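You operate a simulated robot arm through the tools that you are given. There is no shell and no other tool.

You run a simulated two-armed robot. Do the job below in one go: nothing can be reset, and whatever is moved stays where it is left.

## Task
The tile is still warm: air it, then close the dry patch in one cycle.
Fine: the line is locked off and stays so. Head to the rest plate, switch on, cycle empty till the working card says one blow closes the gap; then head in, cycle, head on the rest plate, still hot, switch off. Move it by its handle, never while a cycle runs. Set down upright: hot-air head.

Only the result counts: the job must be done as asked and must still hold three seconds after the hand-in. Knocking over, shifting, dropping, spilling or breaking anything else fails it.

## Robot
Two 7-joint arms with fingered hands on one trunk that stands fixed in place. Base frame: the origin is at the foot of the trunk, x ahead of it, y to its left, z up; the work surface is at about z = 88.8. Lengths are in cm, angles in rad, forces in N, time in s.
The left shoulder is at [7, 16.6, 111.8], the right one opposite. With the tool pointing down near the work surface each hand reaches from about 46 to 96 cm from the base axis, measured 20 degrees to its own side. Payload 4.1 kg a hand.
Tool frame (each hand has its own): the origin (TCP) lies between the finger pads and is the grasp point; the fingertips stand 3.2 cm ahead of it; z points along the fingers, y is the line along which they close. Largest opening 10.8 cm; the body of the gripper starts 3.8 cm behind the TCP. The gripper is a hand of 4 fingers: y runs from the thumb to the fingers, the wrist lies at [-1.6, -10.8, -18.6] in the tool frame, and closing takes about 1.5 s.
Orientation is that of the tool frame in the base frame, as a unit quaternion [w, x, y, z]. With the fingers straight down and the wrist toward the robot, the tool's x, y and z point along [0, 1, 0], [1, 0, 0] and [0, 0, -1] of the base frame.

## Interface
- The arms move only by the tool jog_arm. It takes "left_moves", "right_moves" or both (then of equal length, played together; a hand with none holds still); each is a list that holds one entry, the list of rows, each a list of 7 numbers: the shift along the tool's x, y, z in cm, then the turn, a rotation vector about the tool's x, y, z in rad, then the finger opening in cm, from 0 to 10.8. In form: [[[dx, dy, dz, ax, ay, az, gripper], ...]]. A call has 1 to 20 rows; each row is the pose to reach, as a shift and turn from the pose commanded when the call began, along the tool's axes at that moment. Rows are played at 5 a second. More than 5 cm and 0.15 rad between two rows, or a gripper value outside its range, and nothing of the call is played. Where a pose cannot be reached the arm comes as near as it can. A force on the tool above 90 N (or 10 N above the force at the start of the call, whichever is more), or a blocked arm, ends the call early, and 0.2 s more pass. Each finger travels about 4.5 cm/s and halts on what it meets, pressing with about 26 N; the grip force reading is that of the motor and also rises with nothing between the fingers. The clock runs only during rows and for 0.2 s after the last one: add rows that repeat a pose to give the fingers time. The reply holds the time, the measured pose of the TCP, the force on the tool along the base axes, the opening and the grip force, in the units named above and with some noise, with the torque about the TCP (base axes, N m) and any sound that the robot's microphone picked up.
- Cameras (640 x 400 px; columns grow to the right, rows downward): "scene" is now at [13.11, -1.23, 133.36]; the picture's right is [-0.16, -0.99, -0.00], its down [-0.67, 0.11, -0.73] and it looks along [0.72, -0.12, -0.68] (base axes); focal length 214 px, centre (320, 200). "left" rides on the left gripper at [-6.4, -9.3, -13.2] in its tool frame; the picture's right is [-0.80, -0.28, 0.53], its down [0.55, -0.71, 0.45] and it looks along [0.25, 0.65, 0.72] (tool axes); focal length 247 px, centre (320, 200). "right" rides on the right gripper at [6.4, -9.3, -13.1] in its tool frame; the picture's right is [-0.80, 0.28, -0.53], its down [-0.55, -0.71, 0.45] and it looks along [-0.25, 0.65, 0.72] (tool axes); focal length 247 px, centre (320, 200). There is no depth. A picture from a camera that has moved, and an enlarged one, comes with that camera's place and axes in the base frame and with its lens.
- snapshot(camera): a new picture of that camera. The clock stands still meanwhile.
- slide_trunk(by): slides the trunk up (or, below 0, down) by that many cm; the arms and the scene camera ride with it, the base frame stays. It gives what a move gives, with no picture.
- hand_shape(shape, hand): the hand has 4 fingers and takes this shape, open, in about a second: jaw (thumb against the fingers, like two jaws); tri (thumb and two fingers); tip (a fingertip pinch); poke (one finger out to press); point (the index stretched); flat (the hand flat); cup (the hand cupped); fist (a fist). The gripper value then closes the fingers along that shape, each until it touches; the sizes above hold for jaw. It gives what a move gives, with no picture.
- aim_head(pan, tilt): turns the head with the scene camera to pan (to the left, within 1.501 rad either way) and tilt (down, from -0.506 to 1.204), counted from straight ahead of the robot. It gives what a move gives.
- close_up(camera, box): a new picture of the part [left, top, right, bottom] of that camera's present view, enlarged. The clock stands still meanwhile.
- sign_off(): hands the job in; it is judged then, once.

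Places have to be worked out from the pictures, the camera data and where the tool is seen. Open the grippers and draw the arms clear of the work before you hand the job in, unless the task says otherwise.

The tools are called after "Emit:" as name(argument=value, ...) on one line, values as JSON. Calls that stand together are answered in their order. jog_arm: Moves the arms, as the interface text tells. Its arguments: {"type":"object","properties":{"left_moves":{"type":"array"},"right_moves":{"type":"array"}},"required":[]} The other tools are called the same way: slide_trunk (by) slides the trunk up or down; hand_shape (shape, hand) gives the hand a shape; aim_head (pan, tilt) turns the head that bears the scene camera; snapshot (camera) takes a picture; close_up (camera, box) takes an enlarged picture of a part of a camera's view; sign_off () hands the job in.

At the start:

```text
time_s: 0.0
left_ee_pos: [69.79, 7.09, 121.33]
left_ee_rot: [0.0, 0.707, 0.707, 0.0]
left_wrist_force: [-0.4, 1.0, 0.1]
left_moment: [0.02, 0.01, 0.01]
left_opening: 10.77
left_grip_force: 0.1
left_shape: jaw
right_ee_pos: [47.05, -29.71, 118.09]
right_ee_rot: [0.0, 0.706, 0.708, 0.0]
right_wrist_force: [0.3, -1.1, 0.0]
right_moment: [-0.02, -0.01, -0.01]
right_opening: 10.76
right_grip_force: 0.0
right_shape: jaw
trunk travel left (down, up): [-62.5, 31.5]
head pan, tilt: [-0.161, 0.747]
```

scene: 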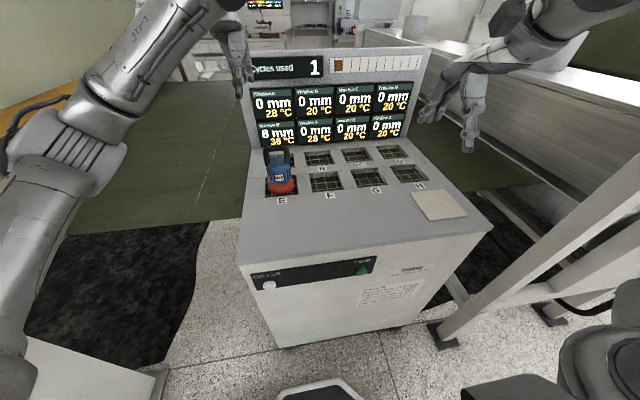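
right: 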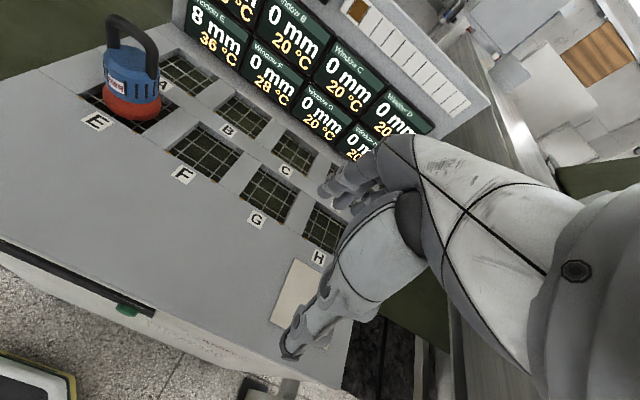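
left: 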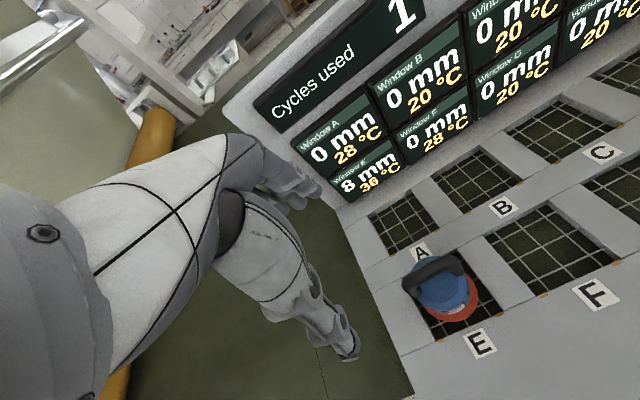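

I see a console with eight windows (A–H), the hot-air head standing in window E (8 mm, 36 °C), a board of readings behind, a rest plate at the right front, and a front panel with buttons and a notice. I will look closely at the texts first.

Emit:
close_up(camera="scene", box=[240, 50, 430, 150])

Emit:
close_up(camera="scene", box=[240, 240, 440, 320])

Emit:
close_up(camera="scene", box=[240, 130, 480, 240])

Emit:
close_up(camera="left", box=[340, 180, 640, 380])

```text
3.37 times, centred on (335, 100) of scene
camera zoom: at [13.11, -1.23, 133.36], right [-0.16, -0.99, 0.0], down [-0.67, 0.11, -0.73], along [0.72, -0.12, -0.68], focal length 722 px, centre (270, 537)
```

zoom: 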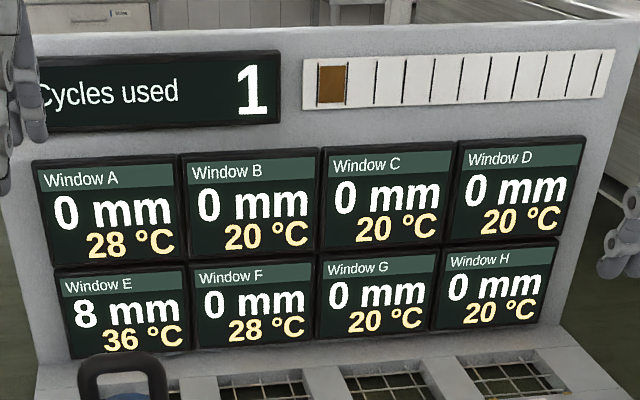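

```text
3.20 times, centred on (340, 280) of scene
camera zoom: at [13.11, -1.23, 133.36], right [-0.16, -0.99, 0.0], down [-0.67, 0.11, -0.73], along [0.72, -0.12, -0.68], focal length 686 px, centre (256, -56)
```

zoom: 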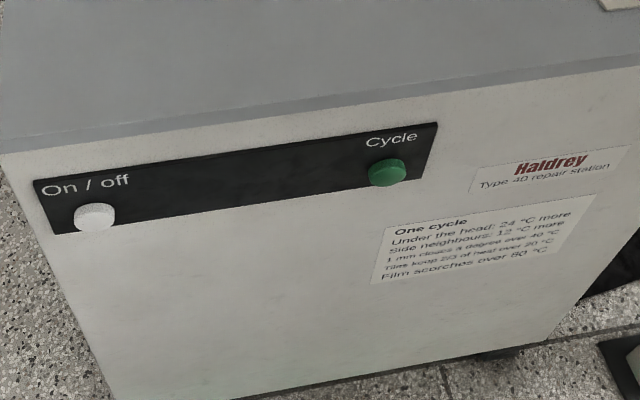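

```text
2.67 times, centred on (360, 185) of scene
camera zoom: at [13.11, -1.23, 133.36], right [-0.16, -0.99, 0.0], down [-0.67, 0.11, -0.73], along [0.72, -0.12, -0.68], focal length 572 px, centre (213, 240)
```

zoom: 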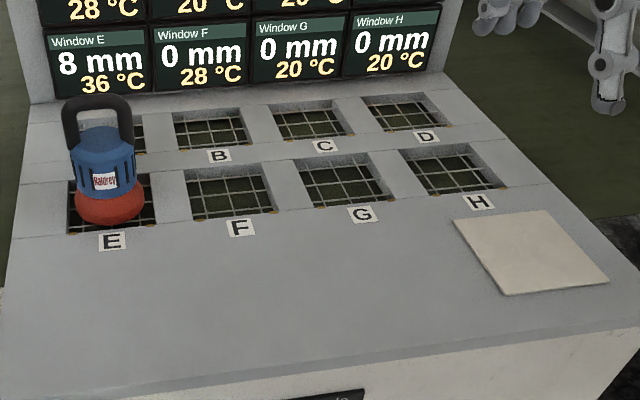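

```text
2.00 times, centred on (490, 280) of left
camera zoom: at [60.47, 0.83, 134.39], right [-0.28, -0.8, -0.53], down [-0.71, 0.55, -0.45], along [0.65, 0.25, -0.72], focal length 494 px, centre (-20, 40)
```

zoom: 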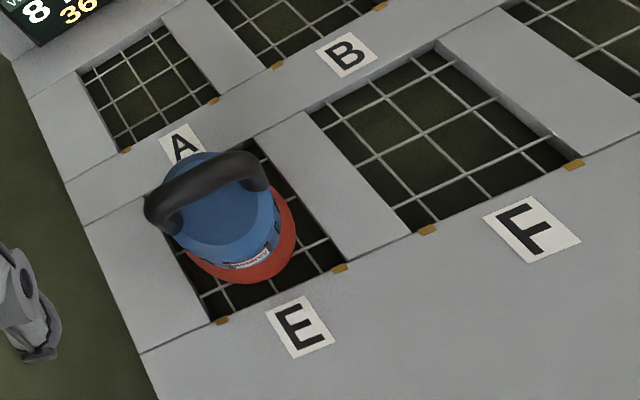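

The card on the front governs the count of empty cycles, so I need it in sharper detail, as well as the notes around the switch and anything else nearby.

Emit:
close_up(camera="scene", box=[355, 280, 435, 330])

Emit:
close_up(camera="scene", box=[240, 0, 400, 60])

Emit:
close_up(camera="right", box=[60, 0, 380, 200])

Emit:
close_up(camera="scene", box=[245, 255, 315, 300])

```text
8.00 times, centred on (395, 305) of scene
camera zoom: at [13.11, -1.23, 133.36], right [-0.16, -0.99, 0.0], down [-0.67, 0.11, -0.73], along [0.72, -0.12, -0.68], focal length 1716 px, centre (-280, -640)
```

zoom: 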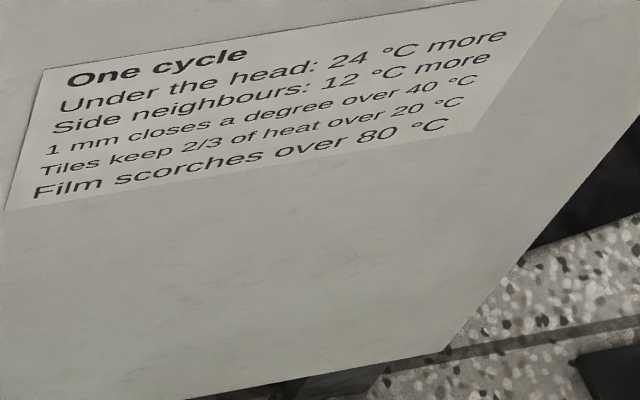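

```text
4.00 times, centred on (320, 30) of scene
camera zoom: at [13.11, -1.23, 133.36], right [-0.16, -0.99, 0.0], down [-0.67, 0.11, -0.73], along [0.72, -0.12, -0.68], focal length 858 px, centre (320, 880)
```

zoom: 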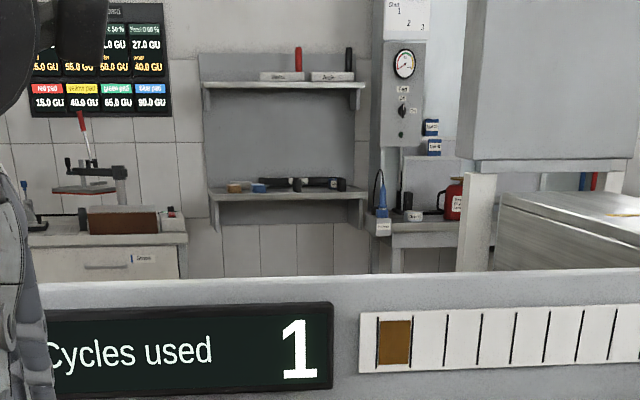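

```text
2.00 times, centred on (220, 100) of right
camera zoom: at [37.79, -23.44, 131.16], right [0.28, -0.8, 0.53], down [-0.7, -0.55, -0.45], along [0.65, -0.25, -0.72], focal length 494 px, centre (520, 400)
```

zoom: 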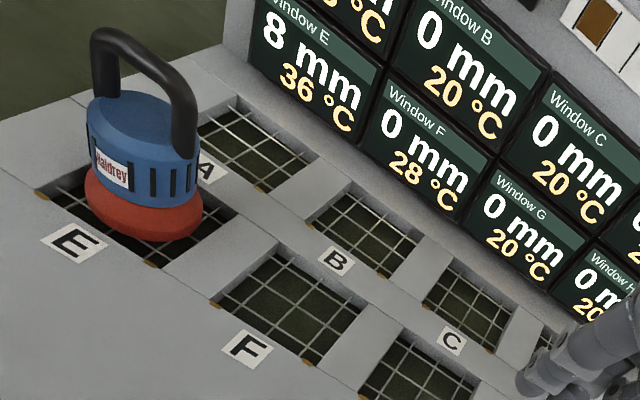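

```text
8.89 times, centred on (280, 278) of scene
camera zoom: at [13.11, -1.23, 133.36], right [-0.16, -0.99, 0.0], down [-0.67, 0.11, -0.73], along [0.72, -0.12, -0.68], focal length 1906 px, centre (676, -489)
```

zoom: 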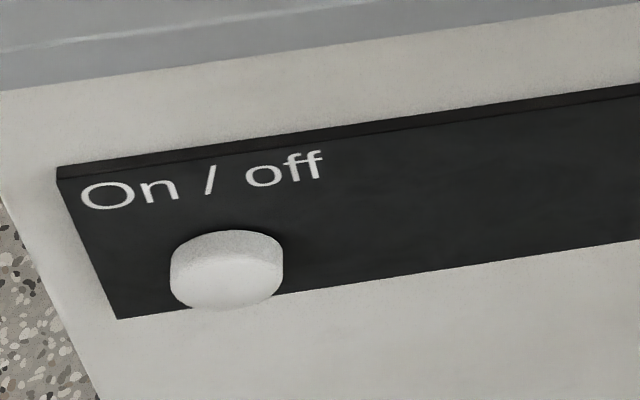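

The card plus the readings agree: one cycle heats first (20+24=44 → closes 4 mm), then 2/3 of the excess is kept (→36, neighbours 28). So 8 mm needs a start close to 24 °C, about three empty cycles; I will confirm this on the displays. Now I look at the hands and the head closely.

Emit:
close_up(camera="scene", box=[400, 0, 560, 160])

Emit:
close_up(camera="scene", box=[250, 135, 320, 205])

Emit:
close_up(camera="right", box=[80, 0, 200, 140])

Emit:
close_up(camera="left", box=[380, 230, 520, 350])

```text
2.50 times, centred on (480, 80) of scene
camera zoom: at [13.11, -1.23, 133.36], right [-0.16, -0.99, 0.0], down [-0.67, 0.11, -0.73], along [0.72, -0.12, -0.68], focal length 536 px, centre (-80, 500)
```

zoom: 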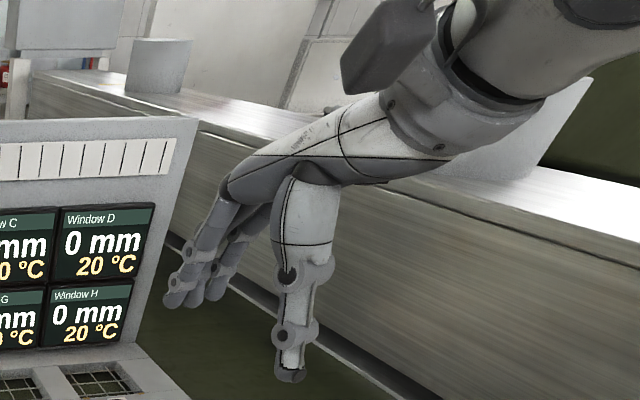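

```text
5.71 times, centred on (285, 170) of scene
camera zoom: at [13.11, -1.23, 133.36], right [-0.16, -0.99, 0.0], down [-0.67, 0.11, -0.73], along [0.72, -0.12, -0.68], focal length 1226 px, centre (520, 371)
```

zoom: 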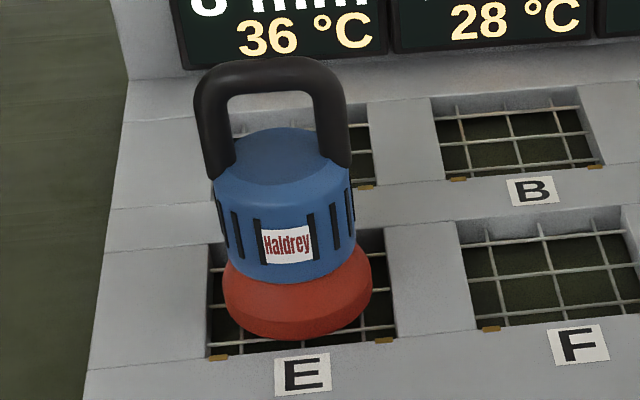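

```text
2.86 times, centred on (140, 70) of right
camera zoom: at [37.79, -23.44, 131.16], right [0.28, -0.8, 0.53], down [-0.7, -0.55, -0.45], along [0.65, -0.25, -0.72], focal length 706 px, centre (834, 571)
```

zoom: 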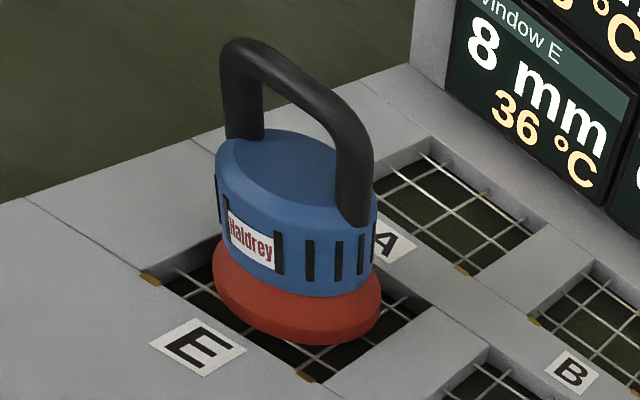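

```text
3.33 times, centred on (450, 290) of left
camera zoom: at [60.47, 0.83, 134.39], right [-0.28, -0.8, -0.53], down [-0.71, 0.55, -0.45], along [0.65, 0.25, -0.72], focal length 823 px, centre (-113, -100)
```

zoom: 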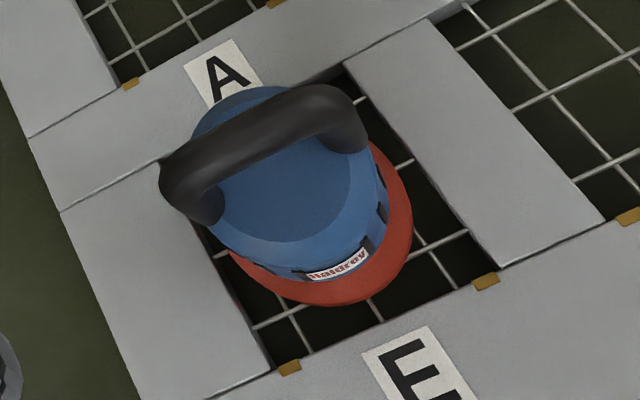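

The handle bar triangulates to about (69.9, 2.2, 102) running along y, the rest plate to x 47–59, y −38…−50, and the buttons to about (41, 7.6, 78) and (41, −17.5, 78). First I draw the left arm back and away from above the head, keeping it high.

Emit:
jog_arm(left_moves=[[[1, -3, 0, 0, 0, 0, 10.8], [2, -6, 1, 0, 0, 0, 10.8], [3, -9, 2.5, 0, 0, 0, 10.8], [4, -12, 4, 0, 0, 0, 10.8], [5, -15, 5, 0, 0, 0, 10.8], [5, -17, 6, 0, 0, 0, 10.8], [5, -17, 6, 0, 0, 0, 10.8]]])

```text
time_s: 1.6
left_ee_pos: [52.93, 12.14, 115.37]
left_ee_rot: [0.0, 0.706, 0.708, 0.001]
left_wrist_force: [0.0, 0.1, 0.6]
left_moment: [-0.01, -0.02, 0.03]
left_opening: 10.79
left_grip_force: 0.0
left_shape: jaw
right_ee_pos: [46.94, -29.7, 118.07]
right_ee_rot: [0.0, 0.707, 0.707, -0.001]
right_wrist_force: [-0.1, -0.5, 1.1]
right_moment: [0.02, 0.0, 0.0]
right_opening: 10.76
right_grip_force: 0.1
right_shape: jaw
trunk travel left (down, up): [-62.5, 31.5]
head pan, tilt: [-0.161, 0.747]
```

The left arm tracked well. Now I turn its hand to point forward, at a safe height well above the console front.

Emit:
jog_arm(left_moves=[[[0, 0, 0, -0.13, 0, 0, 10.8], [0, 0, 0, -0.26, 0, 0, 10.8], [0, 0, 0, -0.39, 0, 0, 10.8], [0, 0, 0, -0.52, 0, 0, 10.8], [0, 0, 0, -0.65, 0, 0, 10.8], [0, -1, 0, -0.78, 0, 0, 10.8], [0, -2, 0, -0.91, 0, 0, 10.8], [0, -3, 0, -1.04, 0, 0, 10.8], [0, -4, 0, -1.17, 0, 0, 10.8], [0, -5, 0, -1.3, 0, 0, 10.8], [0, -6, 0, -1.43, 0, 0, 10.8], [0, -7, 0, -1.57, 0, 0, 10.8], [0, -7, 0, -1.57, 0, 0, 10.8]]])

Emit:
hand_shape(hand="left", shape="poke")

Emit:
snapshot(camera="scene")

```text
time_s: 4.4
left_ee_pos: [45.58, 12.06, 115.25]
left_ee_rot: [0.5, 0.5, 0.5, 0.5]
left_wrist_force: [0.2, -0.1, 0.4]
left_moment: [-0.01, -0.01, 0.0]
left_opening: 10.79
left_grip_force: 0.1
left_shape: jaw
left hand out of reach, approached as far as the arm can: row 3, 4, 5, 6, 7, 8, 9, 10, 11
right_ee_pos: [47.04, -30.01, 117.86]
right_ee_rot: [-0.001, 0.706, 0.708, 0.0]
right_wrist_force: [0.1, -0.5, -0.5]
right_moment: [0.0, 0.03, 0.01]
right_opening: 10.79
right_grip_force: 0.0
right_shape: jaw
trunk travel left (down, up): [-62.5, 31.5]
head pan, tilt: [-0.161, 0.747]
```

```text
time_s: 5.3
left_ee_pos: [45.44, 12.19, 115.28]
left_ee_rot: [0.499, 0.5, 0.501, 0.5]
left_wrist_force: [0.0, 0.8, -0.3]
left_moment: [0.0, 0.0, -0.03]
left_opening: 0.02
left_grip_force: 0.1
left_shape: poke
right_ee_pos: [46.92, -29.79, 117.93]
right_ee_rot: [0.0, 0.707, 0.707, 0.0]
right_wrist_force: [-0.2, 0.1, -0.3]
right_moment: [0.05, 0.03, -0.03]
right_opening: 10.77
right_grip_force: 0.0
right_shape: jaw
trunk travel left (down, up): [-62.5, 31.5]
head pan, tilt: [-0.161, 0.747]
```

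```text
taken
camera scene: at [13.1, -1.25, 133.36], right [-0.16, -0.99, 0.0], down [-0.67, 0.11, -0.73], along [0.72, -0.12, -0.68], focal length 214 px, centre (320, 200)
```

scene: 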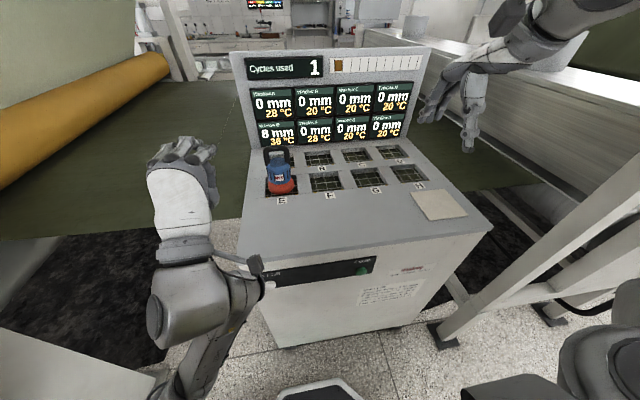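

The hand now points forward as intended. I look at the poke shape closely to know where the extended finger is.

Emit:
close_up(camera="scene", box=[130, 120, 290, 230])

Emit:
snapshot(camera="left")

```text
3.64 times, centred on (210, 175) of scene
camera zoom: at [13.1, -1.25, 133.36], right [-0.16, -0.99, 0.0], down [-0.67, 0.11, -0.73], along [0.72, -0.12, -0.68], focal length 780 px, centre (720, 291)
```

zoom: 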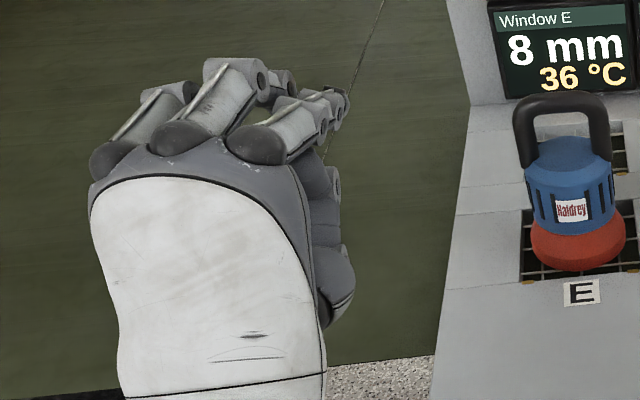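

```text
taken
camera left: at [32.31, 5.88, 106.03], right [0.53, -0.8, -0.28], down [0.45, 0.55, -0.71], along [0.72, 0.25, 0.65], focal length 247 px, centre (320, 200)
```

left: 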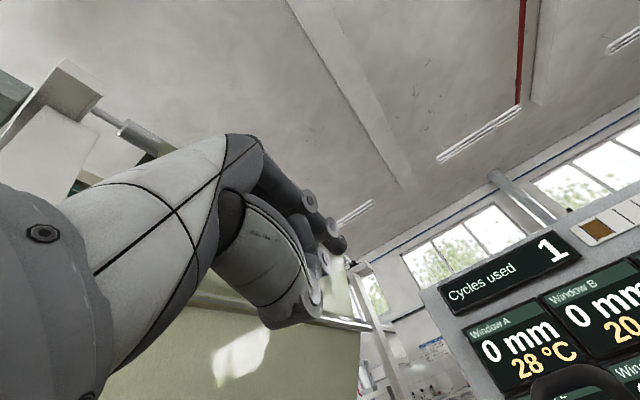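

The poke fingertip sits about 3 cm ahead of the TCP. I refine the button depth by viewing the panel from the right hand camera and the scene camera zoomed.

Emit:
close_up(camera="right", box=[0, 220, 200, 345])

Emit:
close_up(camera="scene", box=[330, 245, 400, 290])

```text
3.20 times, centred on (100, 282) of right
camera zoom: at [37.78, -23.46, 131.16], right [0.28, -0.8, 0.53], down [-0.7, -0.55, -0.45], along [0.65, -0.25, -0.72], focal length 790 px, centre (1024, -64)
```

zoom: 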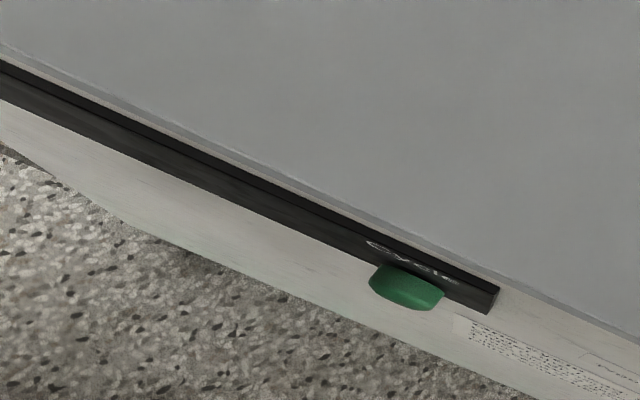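

```text
8.89 times, centred on (365, 268) of scene
camera zoom: at [13.1, -1.25, 133.36], right [-0.16, -0.99, 0.0], down [-0.67, 0.11, -0.73], along [0.72, -0.12, -0.68], focal length 1906 px, centre (-80, -400)
```

zoom: 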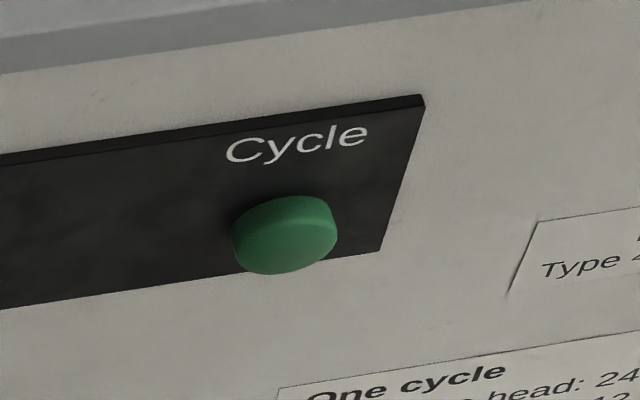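

Button faces triangulate to roughly x 42, z 75.8, with y 7.9 (On/off) and −18.1 (Cycle). I bring the left hand back and down in front of the panel, staying about 4 cm clear of it, and out of the way of the right arm.

Emit:
jog_arm(left_moves=[[[0, 0, -3, 0, 0, 0, 0], [0, 0, -6, 0, 0, 0, 0], [0, -1, -9, 0, 0, 0, 0], [-1, -4, -11, 0, 0, 0, 0], [-2, -8, -12, 0, 0, 0, 0], [-3, -12, -12, 0, 0, 0, 0], [-3, -16, -12, 0, 0, 0, 0], [-3, -20, -12, 0, 0, 0, 0], [-3, -24, -12, 0, 0, 0, 0], [-3, -28, -12, 0, 0, 0, 0], [-3, -28, -12, 0, 0, 0, 0]]])

Emit:
snapshot(camera="scene")

```text
time_s: 6.4
left_ee_pos: [35.41, 4.62, 110.94]
left_ee_rot: [0.55, 0.553, 0.319, 0.538]
left_wrist_force: [-0.3, -1.9, -0.6]
left_moment: [-0.05, 0.07, 0.1]
left_opening: 0.02
left_grip_force: 0.1
left_shape: poke
left hand out of reach, approached as far as the arm can: row 1, 2, 3, 4, 5
right_ee_pos: [47.82, -29.08, 117.93]
right_ee_rot: [0.0, 0.708, 0.706, -0.004]
right_wrist_force: [-2.0, -2.1, -0.1]
right_moment: [0.11, -0.13, 0.02]
right_opening: 10.8
right_grip_force: 0.0
right_shape: jaw
trunk travel left (down, up): [-62.5, 31.5]
head pan, tilt: [-0.161, 0.747]
stopped in row 5 (left hand): the arm was blocked; the commanded pose is now the measured one
```

```text
taken
camera scene: at [14.03, -0.52, 133.37], right [-0.16, -0.99, 0.01], down [-0.68, 0.1, -0.73], along [0.72, -0.12, -0.68], focal length 214 px, centre (320, 200)
```

scene: 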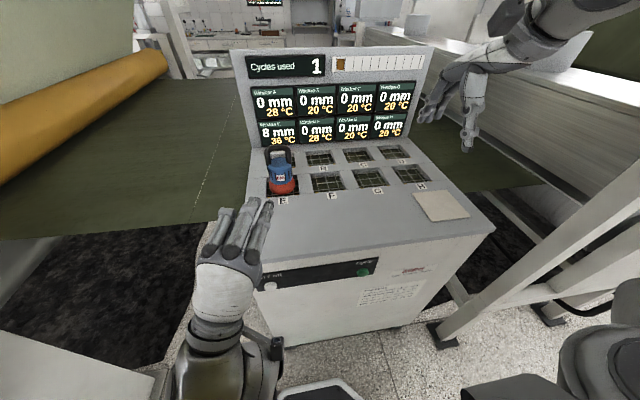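

The left arm folded too tightly at that height and pressed against its own body. I ease it forward again to free it, and then raise the trunk so that the arms have room to reach down to the panel.

Emit:
jog_arm(left_moves=[[[0, 0, 2, 0, 0, 0, 0], [0, 0, 4, 0, 0, 0, 0], [0.5, 0, 6, 0, 0, 0, 0], [1, 0, 8, 0, 0, 0, 0], [2, 0, 10, 0, 0, 0, 0], [2, 0, 10, 0, 0, 0, 0]]])

Emit:
snapshot(camera="scene")

```text
time_s: 7.8
left_ee_pos: [44.84, 3.38, 113.16]
left_ee_rot: [0.548, 0.553, 0.322, 0.539]
left_wrist_force: [-0.2, 0.7, 0.3]
left_moment: [0.01, -0.01, 0.01]
left_opening: 0.0
left_grip_force: 0.1
left_shape: poke
right_ee_pos: [47.01, -29.74, 117.96]
right_ee_rot: [0.0, 0.706, 0.708, 0.0]
right_wrist_force: [-0.7, -0.2, -0.4]
right_moment: [0.03, 0.01, -0.04]
right_opening: 10.76
right_grip_force: 0.1
right_shape: jaw
trunk travel left (down, up): [-62.5, 31.5]
head pan, tilt: [-0.161, 0.747]
```

```text
taken
camera scene: at [13.04, -1.27, 133.37], right [-0.16, -0.99, 0.0], down [-0.67, 0.11, -0.73], along [0.73, -0.12, -0.68], focal length 214 px, centre (320, 200)
```

scene: 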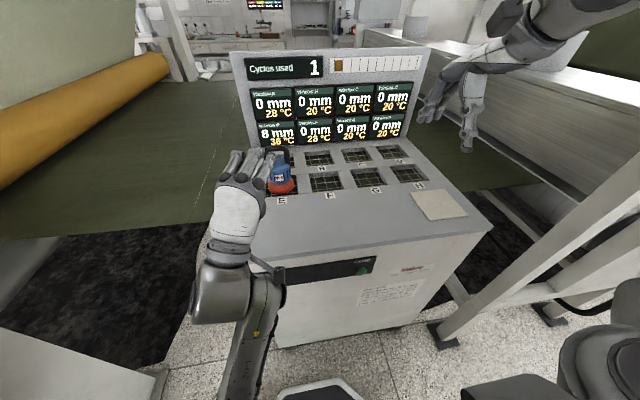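

The trunk is back in place and the arm is free. Now I slide the trunk up 20 cm.

Emit:
slide_trunk(by=20)

Emit:
snapshot(camera="scene")

```text
time_s: 10.0
left_ee_pos: [44.81, 3.46, 133.19]
left_ee_rot: [0.548, 0.553, 0.324, 0.537]
left_wrist_force: [0.4, -0.8, 0.7]
left_moment: [0.0, 0.03, 0.04]
left_opening: 0.0
left_grip_force: 0.0
left_shape: poke
right_ee_pos: [46.97, -29.58, 137.92]
right_ee_rot: [0.0, 0.706, 0.708, 0.0]
right_wrist_force: [0.0, 0.3, 0.5]
right_moment: [0.0, 0.01, -0.03]
right_opening: 10.8
right_grip_force: 0.0
right_shape: jaw
trunk travel left (down, up): [-82.5, 11.5]
head pan, tilt: [-0.161, 0.747]
```

```text
taken
camera scene: at [13.11, -1.24, 153.36], right [-0.16, -0.99, 0.0], down [-0.67, 0.11, -0.73], along [0.72, -0.12, -0.68], focal length 214 px, centre (320, 200)
```

scene: 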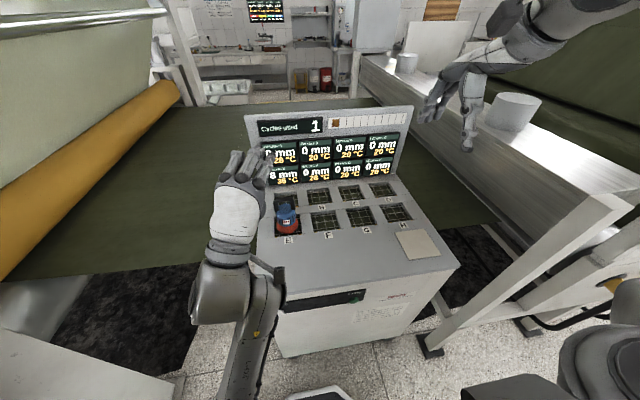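

With the trunk higher, I now lower the left hand in front of the console while tilting it about 30° forward-down.

Emit:
jog_arm(left_moves=[[[-0.06, -3.14, -0.6, 0.091, 0.022, -0.035, 0], [-0.13, -6.29, -1.19, 0.182, 0.045, -0.07, 0], [-0.19, -9.43, -1.78, 0.273, 0.067, -0.105, 0], [-0.25, -12.58, -2.37, 0.364, 0.09, -0.14, 0], [-0.32, -15.7, -2.96, 0.455, 0.112, -0.175, 0], [-0.38, -18.9, -3.55, 0.546, 0.135, -0.21, 0], [-0.44, -22.0, -4.15, 0.637, 0.157, -0.245, 0], [-0.5, -25.16, -4.74, 0.728, 0.18, -0.28, 0], [-0.5, -25.16, -4.74, 0.728, 0.18, -0.28, 0]]])

Emit:
snapshot(camera="scene")

```text
time_s: 11.3
left_ee_pos: [44.44, 6.92, 114.24]
left_ee_rot: [0.398, 0.651, 0.466, 0.448]
left_wrist_force: [0.6, -0.1, 0.5]
left_moment: [0.05, 0.01, -0.02]
left_opening: 0.0
left_grip_force: 0.1
left_shape: poke
right_ee_pos: [46.95, -29.54, 137.97]
right_ee_rot: [0.0, 0.707, 0.707, 0.0]
right_wrist_force: [-0.7, -0.1, 0.7]
right_moment: [0.01, 0.02, -0.02]
right_opening: 10.78
right_grip_force: 0.0
right_shape: jaw
trunk travel left (down, up): [-82.5, 11.5]
head pan, tilt: [-0.161, 0.747]
stopped in row 6 (left hand): the arm was blocked; the commanded pose is now the measured one
```

```text
taken
camera scene: at [13.09, -1.19, 153.37], right [-0.16, -0.99, 0.0], down [-0.67, 0.11, -0.73], along [0.72, -0.12, -0.68], focal length 214 px, centre (320, 200)
```

scene: 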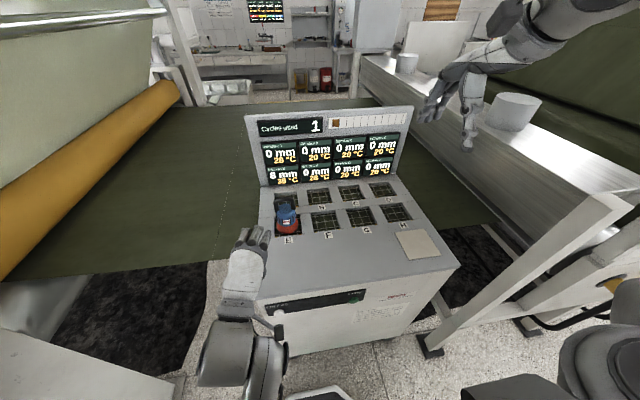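

The left arm was blocked again in row 6. I look down to see what its elbow or forearm meets.

Emit:
aim_head(pan=0.2, tilt=1.2)

Emit:
snapshot(camera="scene")

Emit:
snapshot(camera="right")

Emit:
snapshot(camera="left")

```text
time_s: 12.2
left_ee_pos: [44.43, 6.93, 114.25]
left_ee_rot: [0.398, 0.65, 0.467, 0.449]
left_wrist_force: [0.1, -0.7, -0.6]
left_moment: [0.02, -0.03, 0.0]
left_opening: 0.0
left_grip_force: 0.1
left_shape: poke
right_ee_pos: [47.19, -29.56, 137.93]
right_ee_rot: [0.0, 0.707, 0.707, 0.0]
right_wrist_force: [0.5, -0.3, -0.2]
right_moment: [0.03, 0.0, 0.0]
right_opening: 10.74
right_grip_force: 0.0
right_shape: jaw
trunk travel left (down, up): [-82.5, 11.5]
head pan, tilt: [0.201, 1.201]
```

```text
taken
camera scene: at [10.38, 1.19, 150.16], right [0.2, -0.98, 0.0], down [-0.91, -0.19, -0.36], along [0.36, 0.07, -0.93], focal length 214 px, centre (320, 200)
```

scene: 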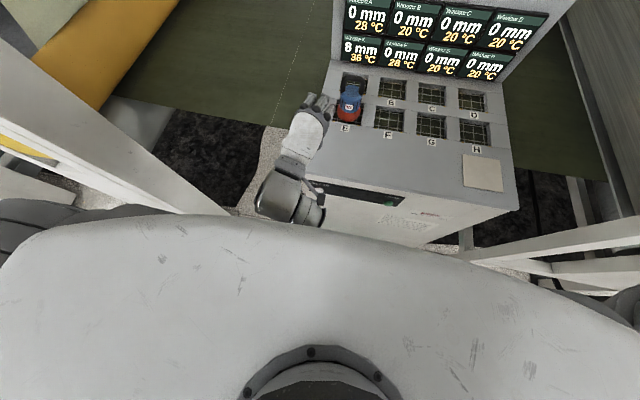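

```text
taken
camera right: at [37.9, -23.35, 151.14], right [0.28, -0.8, 0.53], down [-0.7, -0.55, -0.45], along [0.65, -0.25, -0.72], focal length 247 px, centre (320, 200)
```

right: 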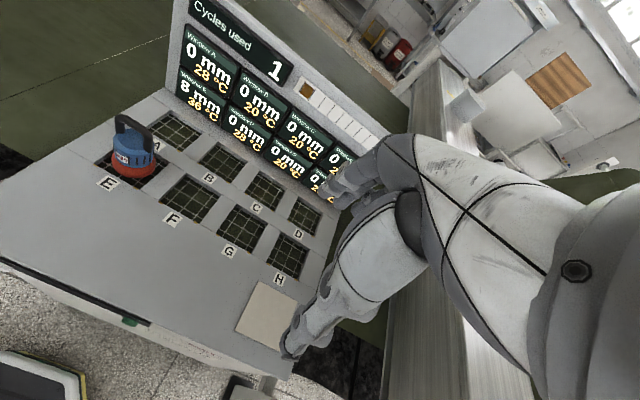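

```text
taken
camera left: at [28.49, 4.43, 107.84], right [0.31, -0.75, -0.58], down [0.34, 0.66, -0.67], along [0.89, 0.01, 0.46], focal length 247 px, centre (320, 200)
```

left: 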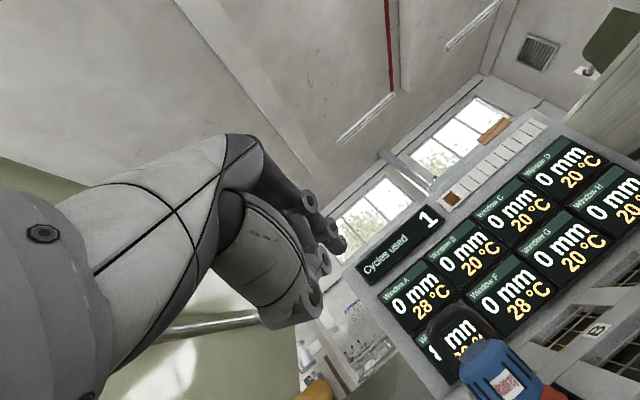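

The robot's own broad chest is what the elbow meets when the hand points straight ahead so close in. I return the left hand to the natural fingers-down pose, further out, and will come at the buttons with the wrist out to the side instead.

Emit:
jog_arm(left_moves=[[[1.6, 2.4, 0.8, 0, 0, 0, 0], [3.1, 4.75, 1.6, 0, 0, 0, 0], [4.7, 7.1, 2.4, 0.117, -0.007, -0.025, 0], [5.5, 8.3, 2.8, 0.234, -0.014, -0.05, 0], [6.3, 9.5, 3.2, 0.352, -0.021, -0.076, 0], [7.1, 10.7, 3.6, 0.469, -0.028, -0.101, 0], [7.9, 11.9, 4.0, 0.586, -0.035, -0.127, 0], [8.7, 13.1, 4.4, 0.703, -0.043, -0.152, 0], [9.43, 14.25, 4.73, 0.82, -0.05, -0.178, 0], [9.43, 14.25, 4.73, 0.938, -0.057, -0.203, 0], [9.43, 14.25, 4.73, 1.055, -0.064, -0.228, 0], [9.43, 14.25, 4.73, 1.172, -0.071, -0.254, 0], [9.43, 14.25, 4.73, 1.289, -0.078, -0.279, 0], [9.43, 14.25, 4.73, 1.289, -0.078, -0.279, 0]]])

Emit:
snapshot(camera="scene")

```text
time_s: 15.4
left_ee_pos: [64.59, 17.49, 124.87]
left_ee_rot: [0.002, 0.684, 0.729, 0.023]
left_wrist_force: [0.4, 0.8, -0.6]
left_moment: [0.0, -0.05, 0.03]
left_opening: 0.0
left_grip_force: 0.2
left_shape: poke
left hand out of reach, approached as far as the arm can: row 4, 5, 6, 10, 11, 12, 13, 14
right_ee_pos: [47.09, -29.68, 138.05]
right_ee_rot: [0.0, 0.706, 0.708, 0.0]
right_wrist_force: [0.1, 0.4, -0.1]
right_moment: [-0.02, 0.03, 0.0]
right_opening: 10.8
right_grip_force: 0.0
right_shape: jaw
trunk travel left (down, up): [-82.5, 11.5]
head pan, tilt: [0.201, 1.201]
stopped in row 14 (left hand): the arm was blocked; the commanded pose is now the measured one
```

```text
taken
camera scene: at [10.37, 1.29, 150.16], right [0.2, -0.98, 0.0], down [-0.91, -0.19, -0.36], along [0.35, 0.07, -0.93], focal length 214 px, centre (320, 200)
```

scene: 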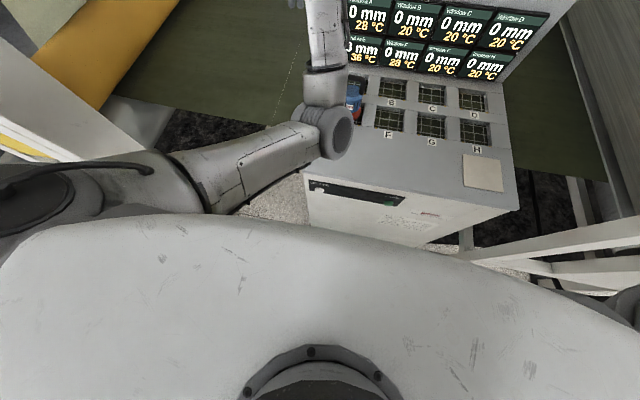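

The arm is fingers-down again but its elbow has swung inward. I rotate the hand about the vertical so the wrist moves out to the left, which should bring the elbow outward; nothing is near the hand there.

Emit:
jog_arm(left_moves=[[[0, 0, -1, 0, 0, 0.13, 0], [0, 0, -2, 0, 0, 0.26, 0], [0, 0, -2, 0, 0, 0.39, 0], [0, 0, -2, 0, 0, 0.52, 0], [0, 0, -2, 0, 0, 0.65, 0], [0, 0, -2, 0, 0, 0.78, 0], [0, 0, -2, 0, 0, 0.91, 0], [0, 0, -2, 0, 0, 1.04, 0], [0, 0, -2, 0, 0, 1.17, 0], [0, 0, -2, 0, 0, 1.3, 0], [0, 0, -2, 0, 0, 1.43, 0], [0, 0, -2, 0, 0, 1.57, 0], [0, 0, -2, 0, 0, 1.57, 0]]])

Emit:
snapshot(camera="scene")

```text
time_s: 18.2
left_ee_pos: [64.41, 16.88, 126.79]
left_ee_rot: [-0.013, 0.999, 0.028, 0.017]
left_wrist_force: [-0.6, 0.7, -0.5]
left_moment: [-0.02, -0.04, -0.01]
left_opening: 0.0
left_grip_force: 0.1
left_shape: poke
left hand out of reach, approached as far as the arm can: row 3, 4, 5, 6
right_ee_pos: [47.04, -29.75, 138.0]
right_ee_rot: [0.0, 0.706, 0.708, 0.001]
right_wrist_force: [0.8, -0.2, 0.5]
right_moment: [-0.02, -0.04, 0.0]
right_opening: 10.79
right_grip_force: 0.1
right_shape: jaw
trunk travel left (down, up): [-82.5, 11.5]
head pan, tilt: [0.201, 1.201]
```

```text
taken
camera scene: at [10.4, 1.19, 150.15], right [0.2, -0.98, 0.0], down [-0.91, -0.19, -0.36], along [0.35, 0.07, -0.93], focal length 214 px, centre (320, 200)
```

scene: 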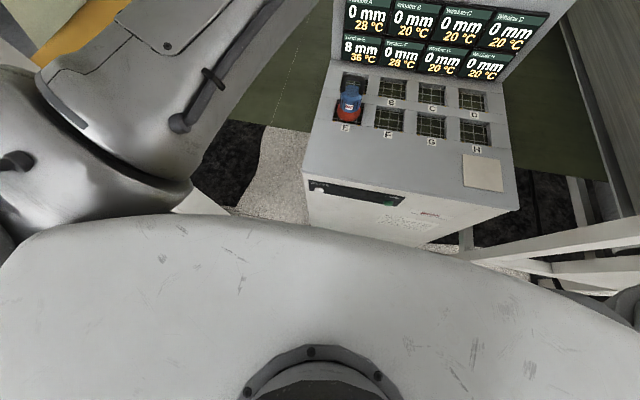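

The elbow is outward now. I tilt the hand 45° forward and bring it back and down toward the front of the console, still above its top edge.

Emit:
jog_arm(left_moves=[[[-2.2, 0.4, 1.5, 0, 0.1, 0, 0], [-4.5, 0.8, 3, 0, 0.2, 0, 0], [-6.7, 1.2, 4.5, 0, 0.3, 0, 0], [-9, 1.6, 6, 0, 0.4, 0, 0], [-11.2, 2, 7.5, 0, 0.5, 0, 0], [-13.5, 2.4, 9, 0, 0.6, 0, 0], [-15.7, 2.8, 10.5, 0, 0.7, 0, 0], [-18, 3, 12, 0, 0.785, 0, 0], [-18, 3, 12, 0, 0.785, 0, 0]]])

Emit:
snapshot(camera="scene")

```text
time_s: 18.9
left_ee_pos: [60.35, 23.44, 124.7]
left_ee_rot: [0.01, 0.982, 0.114, 0.148]
left_wrist_force: [1.3, 0.3, 0.4]
left_moment: [-0.02, 0.02, 0.01]
left_opening: 0.0
left_grip_force: 0.0
left_shape: poke
right_ee_pos: [47.12, -29.56, 138.0]
right_ee_rot: [0.0, 0.707, 0.708, 0.0]
right_wrist_force: [-0.7, 0.7, 0.4]
right_moment: [-0.03, -0.01, 0.02]
right_opening: 10.78
right_grip_force: 0.0
right_shape: jaw
trunk travel left (down, up): [-82.5, 11.5]
head pan, tilt: [0.201, 1.201]
stopped in row 3 (left hand): the arm was blocked; the commanded pose is now the measured one
```

```text
taken
camera scene: at [10.32, 1.29, 150.16], right [0.2, -0.98, 0.0], down [-0.91, -0.19, -0.36], along [0.36, 0.07, -0.93], focal length 214 px, centre (320, 200)
```

scene: 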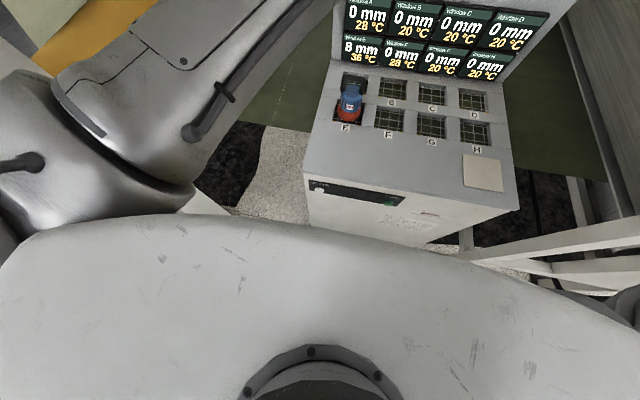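

Blocked again with the elbow raised. I turn the head to the left to see how that arm is folded.

Emit:
aim_head(pan=0.9, tilt=0.5)

Emit:
snapshot(camera="scene")

Emit:
snapshot(camera="left")

Emit:
snapshot(camera="right")

```text
time_s: 20.0
left_ee_pos: [60.34, 23.24, 124.68]
left_ee_rot: [0.01, 0.983, 0.114, 0.146]
left_wrist_force: [0.8, 0.7, -0.4]
left_moment: [-0.04, 0.0, 0.03]
left_opening: 0.02
left_grip_force: 0.0
left_shape: poke
right_ee_pos: [47.04, -29.65, 138.05]
right_ee_rot: [0.0, 0.706, 0.708, 0.0]
right_wrist_force: [0.5, 0.4, 0.1]
right_moment: [-0.02, -0.01, -0.03]
right_opening: 10.79
right_grip_force: 0.0
right_shape: jaw
trunk travel left (down, up): [-82.5, 11.5]
head pan, tilt: [0.901, 0.499]
```

```text
taken
camera scene: at [10.54, 7.22, 155.52], right [0.78, -0.62, 0.0], down [-0.3, -0.38, -0.88], along [0.55, 0.69, -0.48], focal length 214 px, centre (320, 200)
```

scene: 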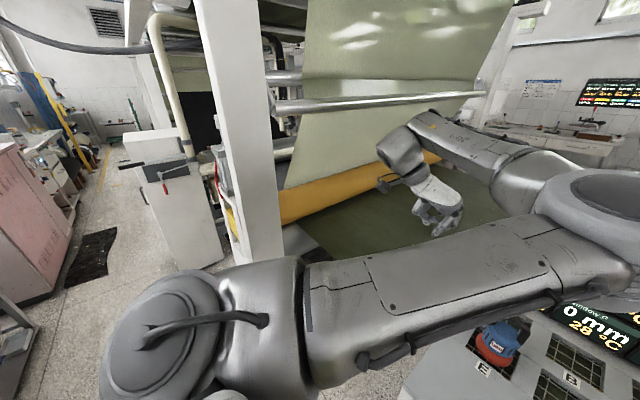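

```text
taken
camera left: at [48.45, 30.83, 134.92], right [-0.65, 0.1, -0.75], down [0.49, 0.82, -0.31], along [0.58, -0.57, -0.58], focal length 247 px, centre (320, 200)
```

left: 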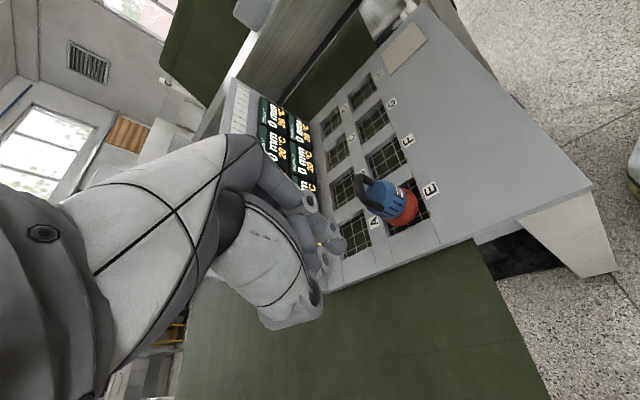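

```text
taken
camera right: at [37.89, -23.32, 151.14], right [0.28, -0.8, 0.53], down [-0.7, -0.55, -0.45], along [0.65, -0.25, -0.72], focal length 247 px, centre (320, 200)
```

right: 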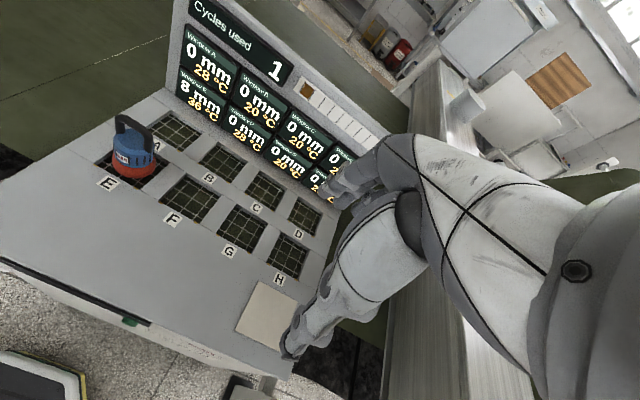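

The left arm is folded elbow-inward. I swing that hand out to the left, in open space at height, to straighten the arm and clear the middle for the right arm.

Emit:
jog_arm(left_moves=[[[-0.2, -3, -0.6, 0, 0, 0, 0], [-0.4, -6, -1.2, 0, 0, 0, 0], [-0.6, -9, -1.8, 0, 0, 0, 0], [-0.9, -12.5, -2.4, 0, 0, 0, 0], [-1.1, -16, -3.1, 0, 0, 0, 0], [-1.4, -19.5, -3.8, 0, 0, 0, 0], [-1.6, -23, -4.4, 0, 0, 0, 0], [-1.9, -26.5, -5, 0, 0, 0, 0], [-2.1, -30, -5.7, 0, 0, 0, 0], [-2.1, -30, -5.7, 0, 0, 0, 0]]])

Emit:
snapshot(camera="scene")

```text
time_s: 22.2
left_ee_pos: [50.39, 51.87, 128.12]
left_ee_rot: [0.01, 0.983, 0.11, 0.148]
left_wrist_force: [0.3, 0.2, 0.3]
left_moment: [-0.01, 0.0, -0.03]
left_opening: 0.0
left_grip_force: 0.1
left_shape: poke
right_ee_pos: [47.01, -29.66, 137.93]
right_ee_rot: [-0.001, 0.707, 0.708, 0.0]
right_wrist_force: [-0.1, 0.3, 0.4]
right_moment: [0.02, 0.03, 0.05]
right_opening: 10.79
right_grip_force: 0.1
right_shape: jaw
trunk travel left (down, up): [-82.5, 11.5]
head pan, tilt: [0.901, 0.499]
```

```text
taken
camera scene: at [10.58, 7.14, 155.53], right [0.78, -0.62, 0.0], down [-0.3, -0.37, -0.88], along [0.54, 0.69, -0.48], focal length 214 px, centre (320, 200)
```

scene: 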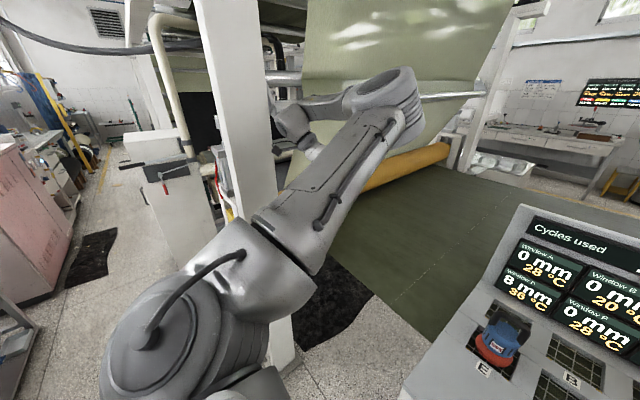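

The left arm is now parked clear of the work, out to the left. Next I look at the right arm's fold before using it.

Emit:
aim_head(pan=-0.7, tilt=0.7)

Emit:
snapshot(camera="scene")

```text
time_s: 23.9
left_ee_pos: [50.37, 51.93, 128.02]
left_ee_rot: [0.01, 0.983, 0.111, 0.148]
left_wrist_force: [0.2, 0.0, -0.8]
left_moment: [-0.02, 0.01, -0.03]
left_opening: 0.0
left_grip_force: 0.1
left_shape: poke
right_ee_pos: [47.08, -29.52, 138.09]
right_ee_rot: [0.0, 0.707, 0.708, 0.0]
right_wrist_force: [-0.3, -0.6, 0.6]
right_moment: [0.0, -0.01, -0.01]
right_opening: 10.78
right_grip_force: 0.1
right_shape: jaw
trunk travel left (down, up): [-82.5, 11.5]
head pan, tilt: [-0.7, 0.7]
```

```text
taken
camera scene: at [11.42, -5.35, 153.75], right [-0.64, -0.77, 0.0], down [-0.49, 0.41, -0.76], along [0.59, -0.49, -0.64], focal length 214 px, centre (320, 200)
```

scene: 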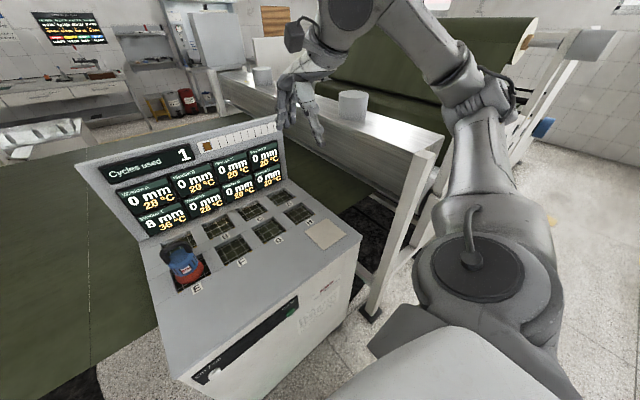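

The right arm is well folded, elbow outward. I move its open hand to stand about 10 cm above the handle at (69.9, 2.2).

Emit:
jog_arm(right_moves=[[[2.6, 1.9, 1, 0, 0, 0, 10.8], [5.3, 3.8, 3, 0, 0, 0, 10.8], [8, 5.7, 5, 0, 0, 0, 10.8], [10.6, 7.6, 7.5, 0, 0, 0, 10.8], [13.3, 9.5, 10, 0, 0, 0, 10.8], [16, 11.4, 12.5, 0, 0, 0, 10.8], [18.6, 13.3, 15, 0, 0, 0, 10.8], [21.2, 15.2, 17.5, 0, 0, 0, 10.8], [23.9, 17.1, 20, 0, 0, 0, 10.8], [26.5, 19, 22, 0, 0, 0, 10.8], [29.2, 21, 24, 0, 0, 0, 10.8], [31.8, 22.8, 26, 0, 0, 0, 10.8], [31.8, 22.8, 26, 0, 0, 0, 10.8]]])

Emit:
aim_head(pan=-0.161, tilt=0.747)

Emit:
snapshot(camera="scene")

Emit:
snapshot(camera="right")

```text
time_s: 26.7
left_ee_pos: [50.36, 51.85, 127.99]
left_ee_rot: [0.01, 0.983, 0.111, 0.148]
left_wrist_force: [0.5, -0.3, -0.3]
left_moment: [-0.01, -0.01, 0.0]
left_opening: 0.01
left_grip_force: 0.0
left_shape: poke
right_ee_pos: [69.82, 2.03, 112.16]
right_ee_rot: [0.0, 0.706, 0.708, 0.0]
right_wrist_force: [-0.1, 0.3, 0.3]
right_moment: [0.01, 0.05, -0.01]
right_opening: 10.77
right_grip_force: 0.0
right_shape: jaw
trunk travel left (down, up): [-82.5, 11.5]
head pan, tilt: [-0.7, 0.7]
```

```text
time_s: 27.6
left_ee_pos: [50.44, 51.98, 128.01]
left_ee_rot: [0.01, 0.983, 0.11, 0.148]
left_wrist_force: [0.2, -1.0, 0.0]
left_moment: [-0.01, 0.02, -0.01]
left_opening: 0.01
left_grip_force: 0.0
left_shape: poke
right_ee_pos: [69.95, 2.03, 112.05]
right_ee_rot: [0.0, 0.706, 0.708, 0.0]
right_wrist_force: [1.2, -0.1, 0.1]
right_moment: [-0.03, 0.01, 0.0]
right_opening: 10.76
right_grip_force: 0.0
right_shape: jaw
trunk travel left (down, up): [-82.5, 11.5]
head pan, tilt: [-0.161, 0.747]
```

```text
taken
camera scene: at [13.14, -1.19, 153.35], right [-0.16, -0.99, 0.0], down [-0.67, 0.11, -0.73], along [0.72, -0.12, -0.68], focal length 214 px, centre (320, 200)
```

scene: 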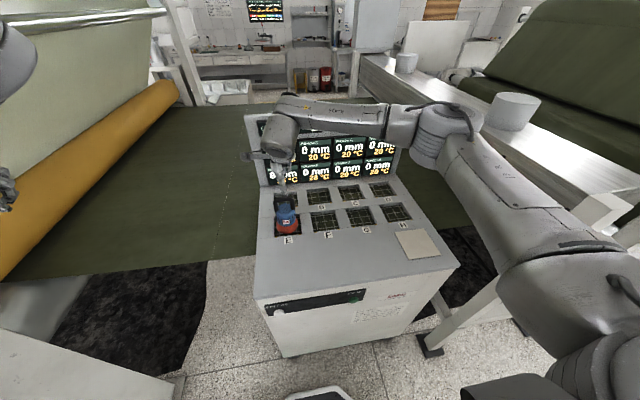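

```text
taken
camera right: at [60.77, 8.39, 125.26], right [0.29, -0.8, 0.53], down [-0.7, -0.55, -0.45], along [0.65, -0.25, -0.72], focal length 247 px, centre (320, 200)
```

right: 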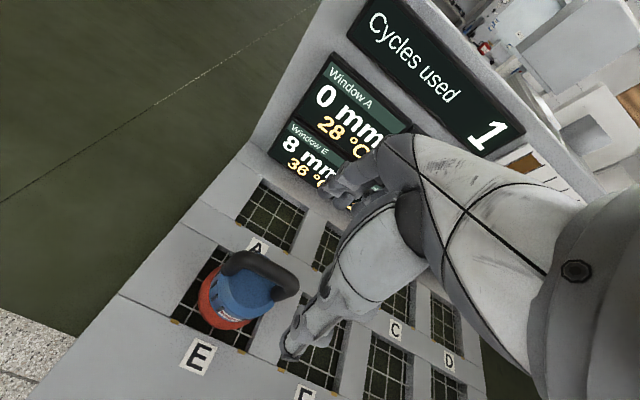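

The hand stands above the head. I zoom in to refine the handle's place relative to the hand before lowering.

Emit:
close_up(camera="right", box=[170, 220, 350, 350])

Emit:
close_up(camera="scene", box=[230, 130, 340, 250])

```text
3.08 times, centred on (260, 285) of right
camera zoom: at [60.77, 8.39, 125.26], right [0.29, -0.8, 0.53], down [-0.7, -0.55, -0.45], along [0.65, -0.25, -0.72], focal length 760 px, centre (505, -62)
```

zoom: 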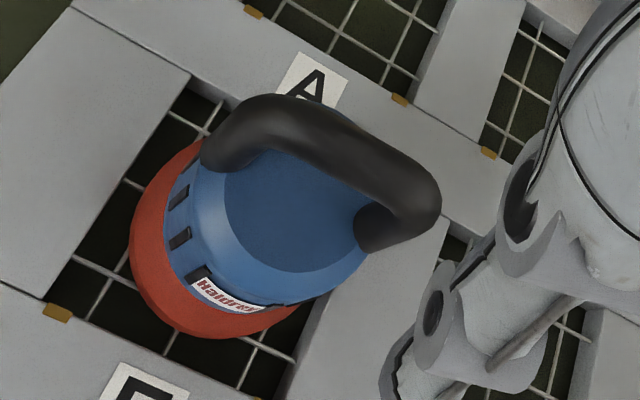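

```text
3.33 times, centred on (285, 190) of scene
camera zoom: at [13.14, -1.19, 153.35], right [-0.16, -0.99, 0.0], down [-0.67, 0.11, -0.73], along [0.72, -0.12, -0.68], focal length 715 px, centre (437, 233)
```

zoom: 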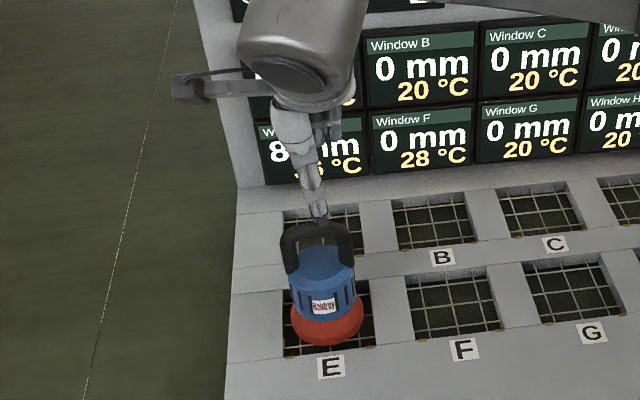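

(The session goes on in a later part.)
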